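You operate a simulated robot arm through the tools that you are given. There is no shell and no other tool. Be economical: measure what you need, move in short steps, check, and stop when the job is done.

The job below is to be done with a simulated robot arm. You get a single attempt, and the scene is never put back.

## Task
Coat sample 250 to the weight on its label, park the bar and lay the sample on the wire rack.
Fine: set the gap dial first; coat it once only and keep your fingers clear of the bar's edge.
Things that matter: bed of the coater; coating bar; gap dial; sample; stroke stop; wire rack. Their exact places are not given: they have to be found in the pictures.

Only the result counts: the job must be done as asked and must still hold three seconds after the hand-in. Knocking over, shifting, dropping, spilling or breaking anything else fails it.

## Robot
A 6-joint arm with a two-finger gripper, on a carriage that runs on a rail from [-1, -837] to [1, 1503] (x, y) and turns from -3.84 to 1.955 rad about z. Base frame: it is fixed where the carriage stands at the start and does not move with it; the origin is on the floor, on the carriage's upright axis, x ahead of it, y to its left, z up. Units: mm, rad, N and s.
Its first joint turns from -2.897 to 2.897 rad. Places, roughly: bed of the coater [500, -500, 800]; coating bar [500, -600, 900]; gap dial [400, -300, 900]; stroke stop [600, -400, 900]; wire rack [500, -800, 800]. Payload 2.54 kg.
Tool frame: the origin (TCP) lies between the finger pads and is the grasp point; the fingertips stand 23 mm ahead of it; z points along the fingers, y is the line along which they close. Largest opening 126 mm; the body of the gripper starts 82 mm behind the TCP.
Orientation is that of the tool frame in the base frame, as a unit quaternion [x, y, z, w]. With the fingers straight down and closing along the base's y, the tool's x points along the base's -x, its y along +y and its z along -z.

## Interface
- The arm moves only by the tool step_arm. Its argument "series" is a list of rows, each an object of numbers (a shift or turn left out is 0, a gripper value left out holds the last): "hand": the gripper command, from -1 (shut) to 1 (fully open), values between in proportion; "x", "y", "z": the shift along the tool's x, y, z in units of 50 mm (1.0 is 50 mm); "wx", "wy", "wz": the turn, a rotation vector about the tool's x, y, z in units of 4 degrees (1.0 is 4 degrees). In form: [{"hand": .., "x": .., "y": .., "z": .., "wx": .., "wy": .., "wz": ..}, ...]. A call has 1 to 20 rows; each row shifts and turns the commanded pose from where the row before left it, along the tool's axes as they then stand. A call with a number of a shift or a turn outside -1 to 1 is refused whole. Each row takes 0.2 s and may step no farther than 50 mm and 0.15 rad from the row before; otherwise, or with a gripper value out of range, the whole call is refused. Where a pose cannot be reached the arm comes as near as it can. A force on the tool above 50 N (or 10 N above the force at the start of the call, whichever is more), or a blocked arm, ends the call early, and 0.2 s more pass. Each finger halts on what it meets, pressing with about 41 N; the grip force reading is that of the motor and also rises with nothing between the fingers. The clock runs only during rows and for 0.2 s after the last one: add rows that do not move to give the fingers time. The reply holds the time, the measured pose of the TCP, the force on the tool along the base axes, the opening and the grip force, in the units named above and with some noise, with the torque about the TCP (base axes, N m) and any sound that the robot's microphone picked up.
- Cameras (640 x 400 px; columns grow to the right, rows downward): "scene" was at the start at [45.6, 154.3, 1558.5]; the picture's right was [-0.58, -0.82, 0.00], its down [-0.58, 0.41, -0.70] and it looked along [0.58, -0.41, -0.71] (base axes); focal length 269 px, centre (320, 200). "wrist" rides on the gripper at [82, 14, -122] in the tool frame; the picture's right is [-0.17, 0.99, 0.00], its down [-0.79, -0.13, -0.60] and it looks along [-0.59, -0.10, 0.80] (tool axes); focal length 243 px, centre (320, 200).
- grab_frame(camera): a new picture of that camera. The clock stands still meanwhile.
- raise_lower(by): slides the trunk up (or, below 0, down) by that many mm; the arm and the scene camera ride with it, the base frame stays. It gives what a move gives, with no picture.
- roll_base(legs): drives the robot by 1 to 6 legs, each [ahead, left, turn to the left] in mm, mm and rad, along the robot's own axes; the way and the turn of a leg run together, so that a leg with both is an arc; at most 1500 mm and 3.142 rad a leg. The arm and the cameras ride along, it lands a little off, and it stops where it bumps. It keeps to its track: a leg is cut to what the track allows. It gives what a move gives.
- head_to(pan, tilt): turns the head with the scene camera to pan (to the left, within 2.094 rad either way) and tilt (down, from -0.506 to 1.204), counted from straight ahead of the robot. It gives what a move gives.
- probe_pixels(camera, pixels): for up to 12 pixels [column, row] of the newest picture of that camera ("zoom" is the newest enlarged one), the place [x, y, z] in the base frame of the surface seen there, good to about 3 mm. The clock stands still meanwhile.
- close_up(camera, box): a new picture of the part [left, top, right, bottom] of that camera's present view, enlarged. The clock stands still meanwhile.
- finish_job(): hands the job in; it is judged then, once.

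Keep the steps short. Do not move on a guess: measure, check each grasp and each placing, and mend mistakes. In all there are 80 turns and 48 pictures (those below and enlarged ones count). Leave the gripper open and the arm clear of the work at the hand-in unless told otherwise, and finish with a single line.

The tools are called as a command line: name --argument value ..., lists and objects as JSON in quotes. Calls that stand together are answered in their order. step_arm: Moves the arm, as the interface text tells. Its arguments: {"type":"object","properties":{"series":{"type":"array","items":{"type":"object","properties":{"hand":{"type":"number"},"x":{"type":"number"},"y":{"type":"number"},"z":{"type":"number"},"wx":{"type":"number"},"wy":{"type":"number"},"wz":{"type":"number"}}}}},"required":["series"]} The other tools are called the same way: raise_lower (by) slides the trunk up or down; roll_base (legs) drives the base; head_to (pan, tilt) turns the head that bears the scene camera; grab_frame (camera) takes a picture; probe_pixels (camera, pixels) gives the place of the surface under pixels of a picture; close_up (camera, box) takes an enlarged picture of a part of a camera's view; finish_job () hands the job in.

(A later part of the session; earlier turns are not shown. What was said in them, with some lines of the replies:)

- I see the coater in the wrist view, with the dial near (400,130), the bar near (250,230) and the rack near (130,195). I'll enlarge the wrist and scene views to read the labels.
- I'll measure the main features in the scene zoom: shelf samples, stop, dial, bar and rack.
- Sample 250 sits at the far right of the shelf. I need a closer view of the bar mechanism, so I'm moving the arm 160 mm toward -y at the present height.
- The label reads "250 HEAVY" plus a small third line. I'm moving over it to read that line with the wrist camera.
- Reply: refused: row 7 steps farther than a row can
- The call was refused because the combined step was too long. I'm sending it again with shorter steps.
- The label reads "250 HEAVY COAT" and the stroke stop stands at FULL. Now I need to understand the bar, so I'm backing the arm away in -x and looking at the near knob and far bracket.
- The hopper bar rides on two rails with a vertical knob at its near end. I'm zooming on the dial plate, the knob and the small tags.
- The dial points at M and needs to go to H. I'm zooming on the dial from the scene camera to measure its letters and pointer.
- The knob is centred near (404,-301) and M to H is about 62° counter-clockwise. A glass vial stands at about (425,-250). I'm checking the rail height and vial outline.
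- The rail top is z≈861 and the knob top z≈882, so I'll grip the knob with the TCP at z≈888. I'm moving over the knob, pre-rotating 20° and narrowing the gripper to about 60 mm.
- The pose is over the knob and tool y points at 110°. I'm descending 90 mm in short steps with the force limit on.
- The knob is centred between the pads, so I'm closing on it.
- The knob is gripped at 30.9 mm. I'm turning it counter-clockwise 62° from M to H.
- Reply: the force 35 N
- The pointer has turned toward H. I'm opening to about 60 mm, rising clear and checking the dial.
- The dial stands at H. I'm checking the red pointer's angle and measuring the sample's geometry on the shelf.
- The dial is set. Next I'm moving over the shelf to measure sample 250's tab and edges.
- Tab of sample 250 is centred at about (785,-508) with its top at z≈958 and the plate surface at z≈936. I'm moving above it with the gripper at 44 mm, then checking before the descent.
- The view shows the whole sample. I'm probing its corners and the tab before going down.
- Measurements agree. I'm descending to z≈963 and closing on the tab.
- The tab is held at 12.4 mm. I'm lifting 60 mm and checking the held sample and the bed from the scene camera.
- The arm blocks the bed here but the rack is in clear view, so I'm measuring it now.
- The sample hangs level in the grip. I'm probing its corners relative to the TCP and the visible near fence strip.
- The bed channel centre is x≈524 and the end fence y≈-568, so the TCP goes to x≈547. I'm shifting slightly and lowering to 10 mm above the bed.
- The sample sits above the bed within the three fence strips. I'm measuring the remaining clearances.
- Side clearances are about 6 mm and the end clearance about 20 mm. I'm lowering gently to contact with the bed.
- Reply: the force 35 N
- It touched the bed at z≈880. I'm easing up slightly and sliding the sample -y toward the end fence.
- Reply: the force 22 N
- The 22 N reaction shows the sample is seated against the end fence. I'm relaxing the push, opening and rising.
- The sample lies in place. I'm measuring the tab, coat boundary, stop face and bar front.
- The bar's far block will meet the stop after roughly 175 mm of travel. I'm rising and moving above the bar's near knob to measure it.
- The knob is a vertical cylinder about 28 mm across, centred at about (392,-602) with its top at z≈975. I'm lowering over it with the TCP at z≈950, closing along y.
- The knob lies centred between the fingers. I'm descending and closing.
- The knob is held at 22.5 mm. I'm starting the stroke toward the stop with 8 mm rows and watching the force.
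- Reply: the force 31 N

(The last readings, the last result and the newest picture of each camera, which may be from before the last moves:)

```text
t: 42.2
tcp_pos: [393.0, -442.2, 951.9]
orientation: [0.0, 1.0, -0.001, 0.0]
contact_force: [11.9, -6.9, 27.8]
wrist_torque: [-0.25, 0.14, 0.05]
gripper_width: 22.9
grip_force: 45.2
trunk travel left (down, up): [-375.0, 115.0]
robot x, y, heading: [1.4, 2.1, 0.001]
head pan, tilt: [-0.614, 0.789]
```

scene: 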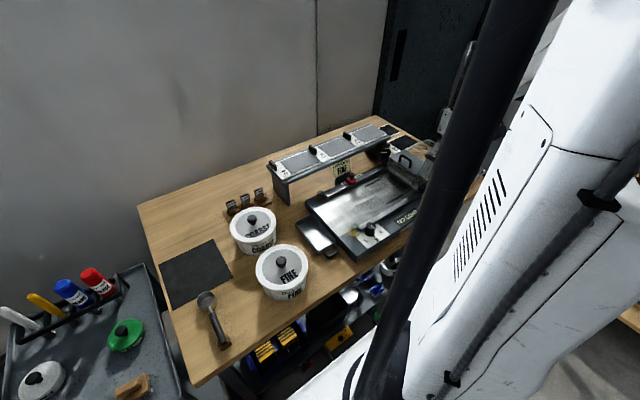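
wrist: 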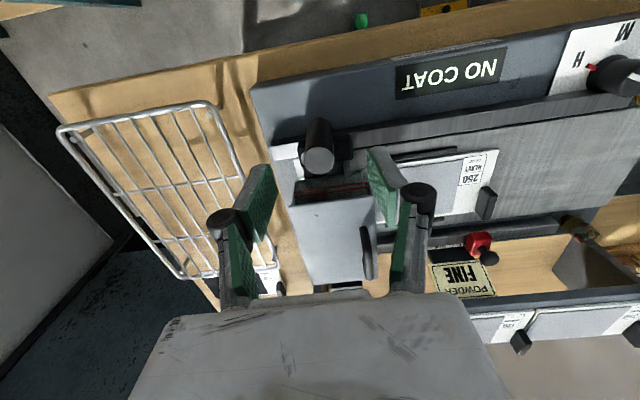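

The stroke has gone 160 mm with only 7 N drag, so I'm continuing to the stop.

step_arm --series '[{"y": 0.12}, {"y": 0.12}, {"y": 0.12}, {"y": 0.1}, {"y": 0.1}, {}]'

grab_frame --camera "wrist"

```text
t: 42.6
tcp_pos: [392.6, -441.1, 950.2]
orientation: [0.001, 1.0, -0.003, 0.001]
contact_force: [1.5, -4.1, 9.7]
wrist_torque: [-0.11, 0.28, -0.02]
gripper_width: 22.5
grip_force: 45.0
trunk travel left (down, up): [-375.0, 115.0]
robot x, y, heading: [-1.4, -0.0, 0.0]
head pan, tilt: [-0.614, 0.789]
stopped in row 1: the force on the tool passed its limit (the readings are from after the stop); the commanded pose is now the measured one
```

```text
12 pictures are left
```

wrist: 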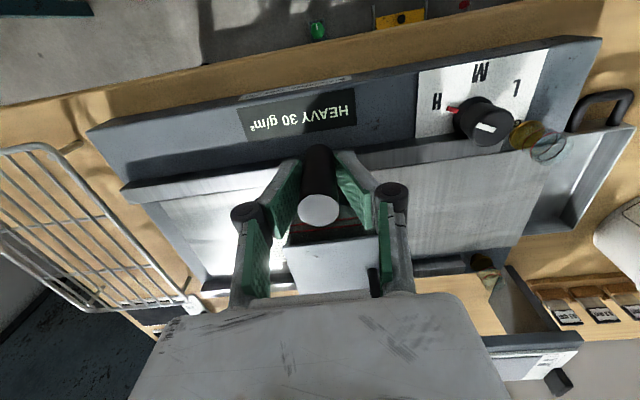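

The display reads "HEAVY 30 g/m²" and the motion stopped on force. I'm looking at the scene to see whether the bar has met the stop.

close_up --camera "scene" --box '[310, 140, 438, 220]'

```text
5.00 times, centred on (374, 180) of scene
```

zoom: 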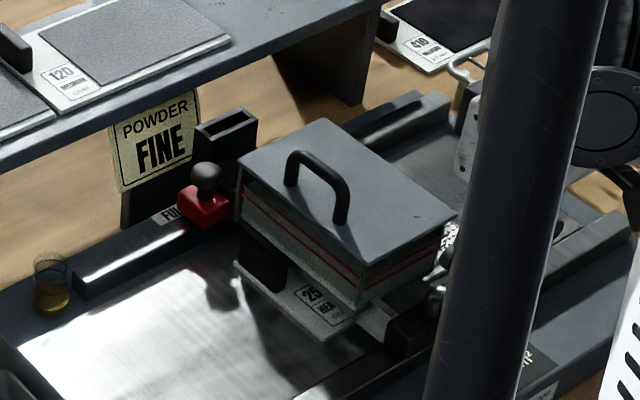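

probe_pixels --camera "zoom" --pixels '[[215, 205], [226, 212], [240, 200], [240, 220], [205, 178], [262, 250], [222, 150], [345, 300], [280, 270]]'

step_arm --series '[{"y": 0.06}, {"y": 0.06}, {}]'

```text
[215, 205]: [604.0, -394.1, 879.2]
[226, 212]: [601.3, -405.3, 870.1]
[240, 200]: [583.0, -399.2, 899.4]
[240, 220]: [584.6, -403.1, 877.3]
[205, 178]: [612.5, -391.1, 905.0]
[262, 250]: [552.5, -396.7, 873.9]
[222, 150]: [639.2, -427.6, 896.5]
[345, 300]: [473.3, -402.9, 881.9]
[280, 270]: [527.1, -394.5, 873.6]
```

```text
t: 43.2
tcp_pos: [391.7, -442.3, 951.1]
orientation: [0.003, 1.0, -0.006, 0.001]
contact_force: [2.6, -7.2, 0.8]
wrist_torque: [-0.46, 0.31, -0.14]
gripper_width: 23.0
grip_force: 44.8
trunk travel left (down, up): [-375.0, 115.0]
robot x, y, heading: [1.0, 1.2, -0.004]
head pan, tilt: [-0.614, 0.789]
stopped in row 3: the force on the tool passed its limit (the readings are from after the stop); the commanded pose is now the measured one
```

Contact with the stop is confirmed: the bar no longer moves and the display holds "HEAVY 30 g/m²". I'm drawing the bar straight back to its park position.

step_arm --series '[{"y": -0.16}, {"y": -0.16}, {"y": -0.16}, {"y": -0.16}, {"y": -0.16}, {"y": -0.16}, {"y": -0.16}, {"y": -0.16}, {"y": -0.16}, {"y": -0.16}, {"y": -0.16}, {"y": -0.16}, {"y": -0.16}, {"y": -0.16}, {"y": -0.16}, {"y": -0.16}, {"y": -0.16}, {"y": -0.16}, {"y": -0.16}, {}]'

grab_frame --camera "wrist"

```text
t: 47.4
tcp_pos: [393.9, -592.9, 952.2]
orientation: [0.002, 1.0, -0.005, 0.0]
contact_force: [1.2, 0.8, -30.5]
wrist_torque: [0.05, -0.06, 0.08]
gripper_width: 22.6
grip_force: 45.2
trunk travel left (down, up): [-375.0, 115.0]
robot x, y, heading: [0.8, -2.2, -0.006]
head pan, tilt: [-0.614, 0.789]
```

```text
10 pictures are left
```

wrist: 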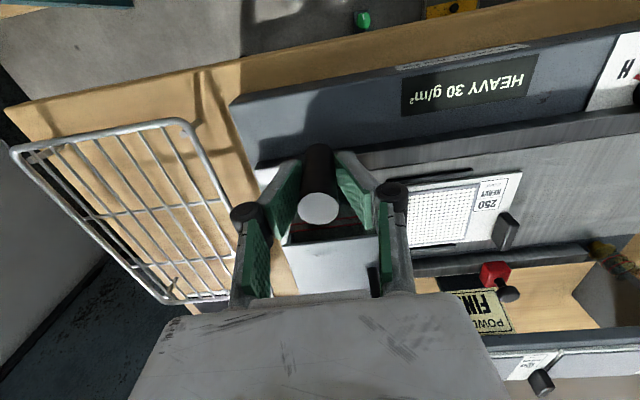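

The sample is now covered with the coating pattern and the display is unchanged. The bar has about 9 mm left to its start, so I'm finishing the return gently.

step_arm --series '[{"z": 0.02, "y": -0.08}, {"y": -0.08}, {"y": -0.04}, {}]'

```text
t: 48.4
tcp_pos: [392.4, -602.4, 951.8]
orientation: [0.003, 1.0, -0.005, 0.001]
contact_force: [1.4, 7.5, -13.4]
wrist_torque: [0.16, 0.03, -0.01]
gripper_width: 22.8
grip_force: 44.9
trunk travel left (down, up): [-375.0, 115.0]
robot x, y, heading: [0.9, -2.8, -0.006]
head pan, tilt: [-0.614, 0.789]
```

The bar is back at its park position (y≈-602). I'm releasing the knob, straightening the small tilt and rising.

step_arm --series '[{"hand": 0.0}, {}, {}, {"z": -0.6}, {"z": -0.8}, {"z": -0.8, "wx": -0.14, "wz": -0.09}, {}]'

step_arm --series '[{"x": -0.7, "y": 0.6}, {"x": -0.7, "y": 0.6}, {"x": -0.7, "y": 0.6}, {"x": -0.6, "y": 0.6}, {"x": -0.3, "y": 0.8}, {"y": 0.8, "hand": -0.3}, {}]'

grab_frame --camera "wrist"

```text
t: 50.0
tcp_pos: [390.7, -601.8, 1062.8]
orientation: [0.0, 1.0, -0.001, 0.001]
contact_force: [-0.6, -0.2, -1.1]
wrist_torque: [-0.03, 0.0, 0.0]
gripper_width: 63.1
grip_force: 0.0
trunk travel left (down, up): [-375.0, 115.0]
robot x, y, heading: [-1.2, -0.9, -0.006]
head pan, tilt: [-0.614, 0.789]
```

```text
t: 51.6
tcp_pos: [542.5, -401.7, 1062.8]
orientation: [-0.001, 1.0, -0.001, 0.0]
contact_force: [-0.2, 0.5, -0.8]
wrist_torque: [-0.05, 0.0, -0.02]
gripper_width: 44.2
grip_force: 0.1
trunk travel left (down, up): [-375.0, 115.0]
robot x, y, heading: [-1.2, -0.4, 0.001]
head pan, tilt: [-0.614, 0.789]
```

```text
9 pictures are left
```

wrist: 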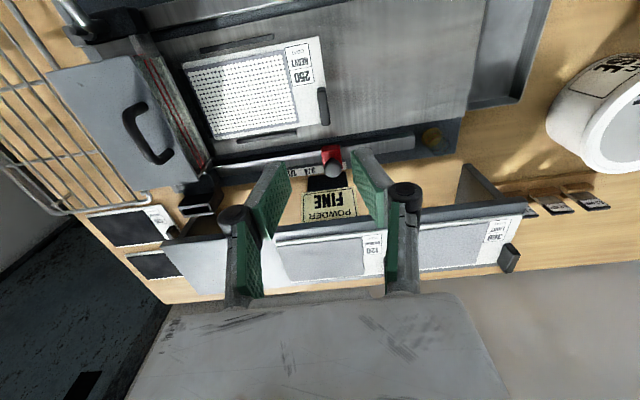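

The bar is parked and the sample fully coated. I'm probing the tab, sample corners and visible rack wires.

probe_pixels --camera "wrist" --pixels '[[323, 95], [323, 118], [320, 95], [326, 110], [213, 135], [182, 65], [318, 40], [130, 158], [60, 110], [20, 60], [65, 210], [140, 195]]'

```text
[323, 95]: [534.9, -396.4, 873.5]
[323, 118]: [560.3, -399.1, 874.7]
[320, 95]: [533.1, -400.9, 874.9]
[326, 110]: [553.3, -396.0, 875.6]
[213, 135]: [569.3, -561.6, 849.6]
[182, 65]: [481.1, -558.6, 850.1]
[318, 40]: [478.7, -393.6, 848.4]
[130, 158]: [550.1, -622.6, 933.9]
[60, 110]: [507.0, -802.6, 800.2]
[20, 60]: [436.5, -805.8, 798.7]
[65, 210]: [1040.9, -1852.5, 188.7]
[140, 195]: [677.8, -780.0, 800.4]
```

The tab is at (547,-398), unchanged. I'm lowering onto it with a 36 mm opening, which keeps the fingers off the coating (it starts at y≈-437), and gripping.

step_arm --series '[{"x": -0.09, "y": 0.08, "hand": -0.43}, {"z": 0.8}, {"z": 0.8}, {"z": 0.8}, {"z": 0.7}, {"z": 0.5}, {}, {"hand": -1}, {}, {}]'

```text
t: 53.8
tcp_pos: [546.7, -396.8, 882.3]
orientation: [0.0, 1.0, -0.001, 0.0]
contact_force: [-1.6, 2.2, 0.3]
wrist_torque: [0.06, 0.06, -0.11]
gripper_width: 12.1
grip_force: 38.6
trunk travel left (down, up): [-375.0, 115.0]
robot x, y, heading: [-1.6, -0.2, -0.006]
head pan, tilt: [-0.614, 0.789]
```

The tab is held at 12.1 mm. The sample's rear edge sits just under the hopper front, so I'm sliding it +y 25 mm clear first and then lifting.

step_arm --series '[{"z": -0.03}, {"y": 0.2}, {"y": 0.2}, {"y": 0.2}, {"z": -0.3}, {"z": -0.8}, {"z": -0.9}, {"z": -0.9}, {"z": -0.7}, {}]'

step_arm --series '[{"x": 0.1, "y": -0.8}, {"x": 0.1, "y": -0.8}, {"x": 0.1, "y": -0.8}, {"x": 0.1, "y": -0.8}, {"y": -0.8}, {"y": -0.8}, {"y": -0.8}, {"y": -0.8}, {}]'

grab_frame --camera "wrist"

```text
t: 56.0
tcp_pos: [544.5, -367.4, 1063.8]
orientation: [0.0, 1.0, -0.002, 0.001]
contact_force: [-0.4, 0.1, 0.1]
wrist_torque: [0.06, -0.01, -0.04]
gripper_width: 12.2
grip_force: 39.2
trunk travel left (down, up): [-375.0, 115.0]
robot x, y, heading: [1.3, -2.9, 0.0]
head pan, tilt: [-0.614, 0.789]
```

```text
t: 58.0
tcp_pos: [526.7, -688.9, 1065.2]
orientation: [0.0, 1.0, -0.002, 0.0]
contact_force: [0.4, -0.4, -1.4]
wrist_torque: [0.08, -0.02, 0.0]
gripper_width: 12.1
grip_force: 38.9
trunk travel left (down, up): [-375.0, 115.0]
robot x, y, heading: [0.7, 0.1, 0.001]
head pan, tilt: [-0.614, 0.789]
```

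```text
8 pictures are left
```

wrist: 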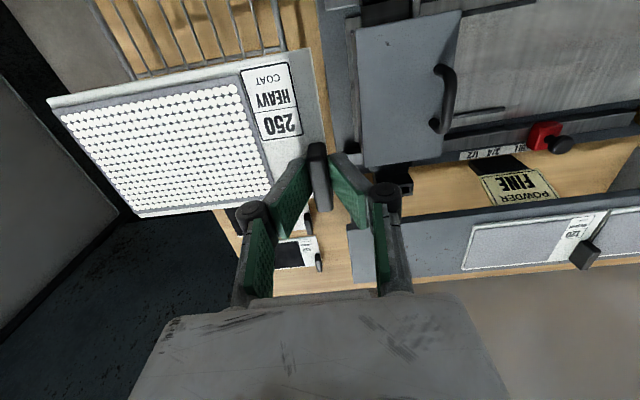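

The sample is held level. I'm checking the rack outline from the scene camera.

close_up --camera "scene" --box '[390, 120, 518, 200]'

probe_pixels --camera "wrist" --pixels '[[285, 45], [255, 2], [145, 75], [125, 42], [100, 10], [278, 25], [200, 55], [268, 240]]'

```text
5.00 times, centred on (454, 160) of scene
```

zoom: 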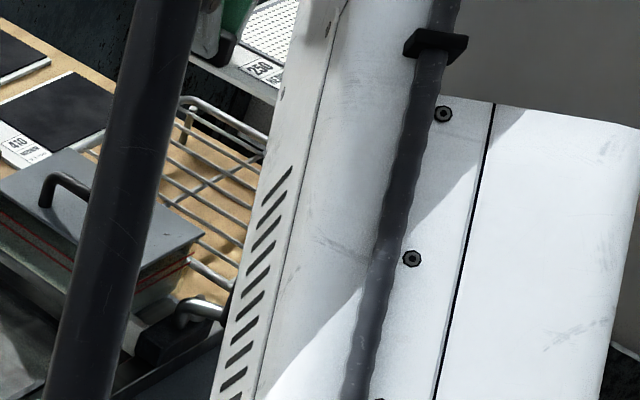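

```text
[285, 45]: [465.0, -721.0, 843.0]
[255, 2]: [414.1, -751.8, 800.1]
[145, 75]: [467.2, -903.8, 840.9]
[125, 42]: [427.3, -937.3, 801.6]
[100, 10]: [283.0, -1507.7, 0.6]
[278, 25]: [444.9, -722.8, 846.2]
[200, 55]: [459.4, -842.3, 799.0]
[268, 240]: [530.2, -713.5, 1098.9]
```

The rack spans y from -722 to -912 and x from 363 to 660, with wires at z≈843. I'm moving so the sample centres over it and lowering to about 12 mm above.

step_arm --series '[{"y": -0.5, "x": -0.06}, {"y": -0.5}, {"z": 0.8}, {"z": 0.8}, {"z": 0.8}, {"z": 0.7}, {"z": 0.35}, {}]'

grab_frame --camera "wrist"

```text
t: 59.8
tcp_pos: [531.1, -737.0, 892.0]
orientation: [-0.001, 1.0, -0.001, 0.001]
contact_force: [0.5, 1.0, -0.8]
wrist_torque: [0.06, -0.03, 0.0]
gripper_width: 12.2
grip_force: 38.7
trunk travel left (down, up): [-375.0, 115.0]
robot x, y, heading: [-1.4, -1.5, -0.002]
head pan, tilt: [-0.614, 0.789]
```

```text
6 pictures are left
```

wrist: 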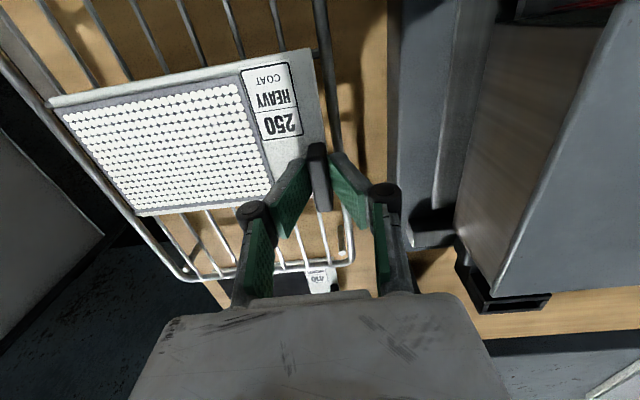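

The sample is over the rack and inside its rims. I'm lowering gently to contact.

step_arm --series '[{"z": 0.08}, {"z": 0.06}, {"z": 0.05}, {"z": 0.04}, {}]'

```text
t: 61.0
tcp_pos: [529.0, -737.0, 882.5]
orientation: [0.0, 1.0, -0.002, 0.001]
contact_force: [4.4, -4.7, 17.7]
wrist_torque: [-0.1, 0.27, 0.06]
gripper_width: 12.2
grip_force: 39.0
trunk travel left (down, up): [-375.0, 115.0]
robot x, y, heading: [-2.3, -2.0, -0.002]
head pan, tilt: [-0.614, 0.789]
```

Contact came at z≈882 with 18 N. I'm easing up slightly, opening to about 36 mm and rising.

step_arm --series '[{"z": -0.02}, {"hand": -0.43}, {}, {}, {"z": -0.3}, {"z": -0.8}, {"z": -0.9}, {"z": -0.9}, {}]'

grab_frame --camera "wrist"

```text
t: 63.0
tcp_pos: [530.1, -736.6, 1028.7]
orientation: [0.0, 1.0, -0.001, 0.001]
contact_force: [0.0, 0.1, 0.1]
wrist_torque: [-0.01, -0.01, 0.01]
gripper_width: 35.9
grip_force: 0.1
trunk travel left (down, up): [-375.0, 115.0]
robot x, y, heading: [-1.9, -2.4, -0.001]
head pan, tilt: [-0.614, 0.789]
```

```text
5 pictures are left
```

wrist: 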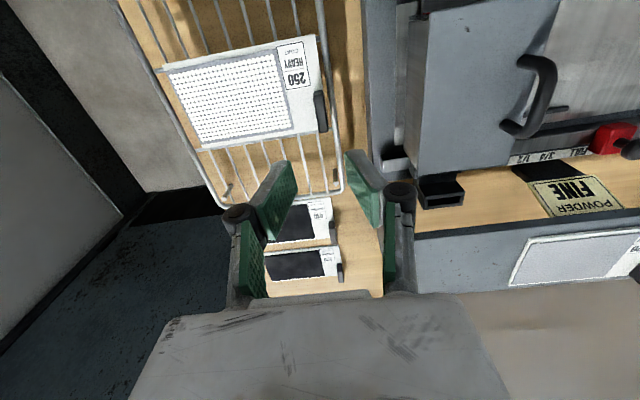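

The sample lies on the rack. I'm checking that it is flat, then raising the arm with the gripper open and taking one last look.

probe_pixels --camera "wrist" --pixels '[[175, 68], [205, 143], [310, 45], [310, 125], [240, 95]]'

step_arm --series '[{"z": -0.9, "hand": 1}, {"z": -0.9}, {"x": 0.9}, {"x": 0.9}, {"x": 0.9, "y": 0.2}, {"y": 0.8}, {"y": 0.8}, {"y": 0.8}, {}]'

grab_frame --camera "wrist"

```text
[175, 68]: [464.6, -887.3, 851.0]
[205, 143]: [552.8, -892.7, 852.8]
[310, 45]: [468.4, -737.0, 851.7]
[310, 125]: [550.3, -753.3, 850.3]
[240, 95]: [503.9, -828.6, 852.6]
```

```text
t: 65.0
tcp_pos: [394.1, -605.9, 1116.7]
orientation: [0.0, 1.0, -0.001, 0.001]
contact_force: [-0.3, 0.0, 0.4]
wrist_torque: [0.01, -0.04, 0.0]
gripper_width: 126.0
grip_force: 0.1
trunk travel left (down, up): [-375.0, 115.0]
robot x, y, heading: [-0.7, 2.0, 0.004]
head pan, tilt: [-0.614, 0.789]
```

```text
4 pictures are left
```

wrist: 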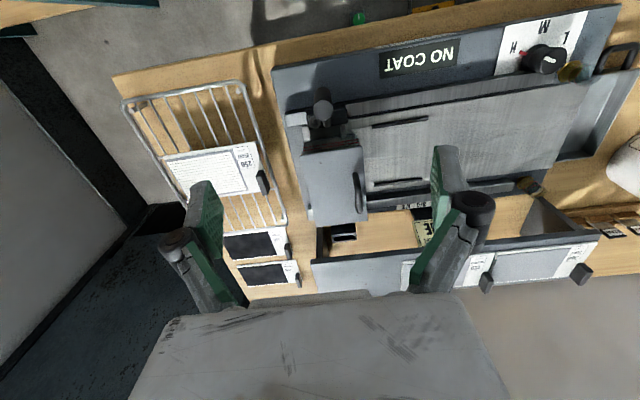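

The sample is flat on the rack (all corners z≈851), the bar is parked and the dial stands at H. The vials and other samples are undisturbed, and the gripper is open and clear, so I'm handing in.

finish_job

```text
The job is handed in.
```

Sample 250 was coated once at HEAVY (display read 30 g/m²), the bar was returned to its park position, and the sample now lies flat on the wire rack.
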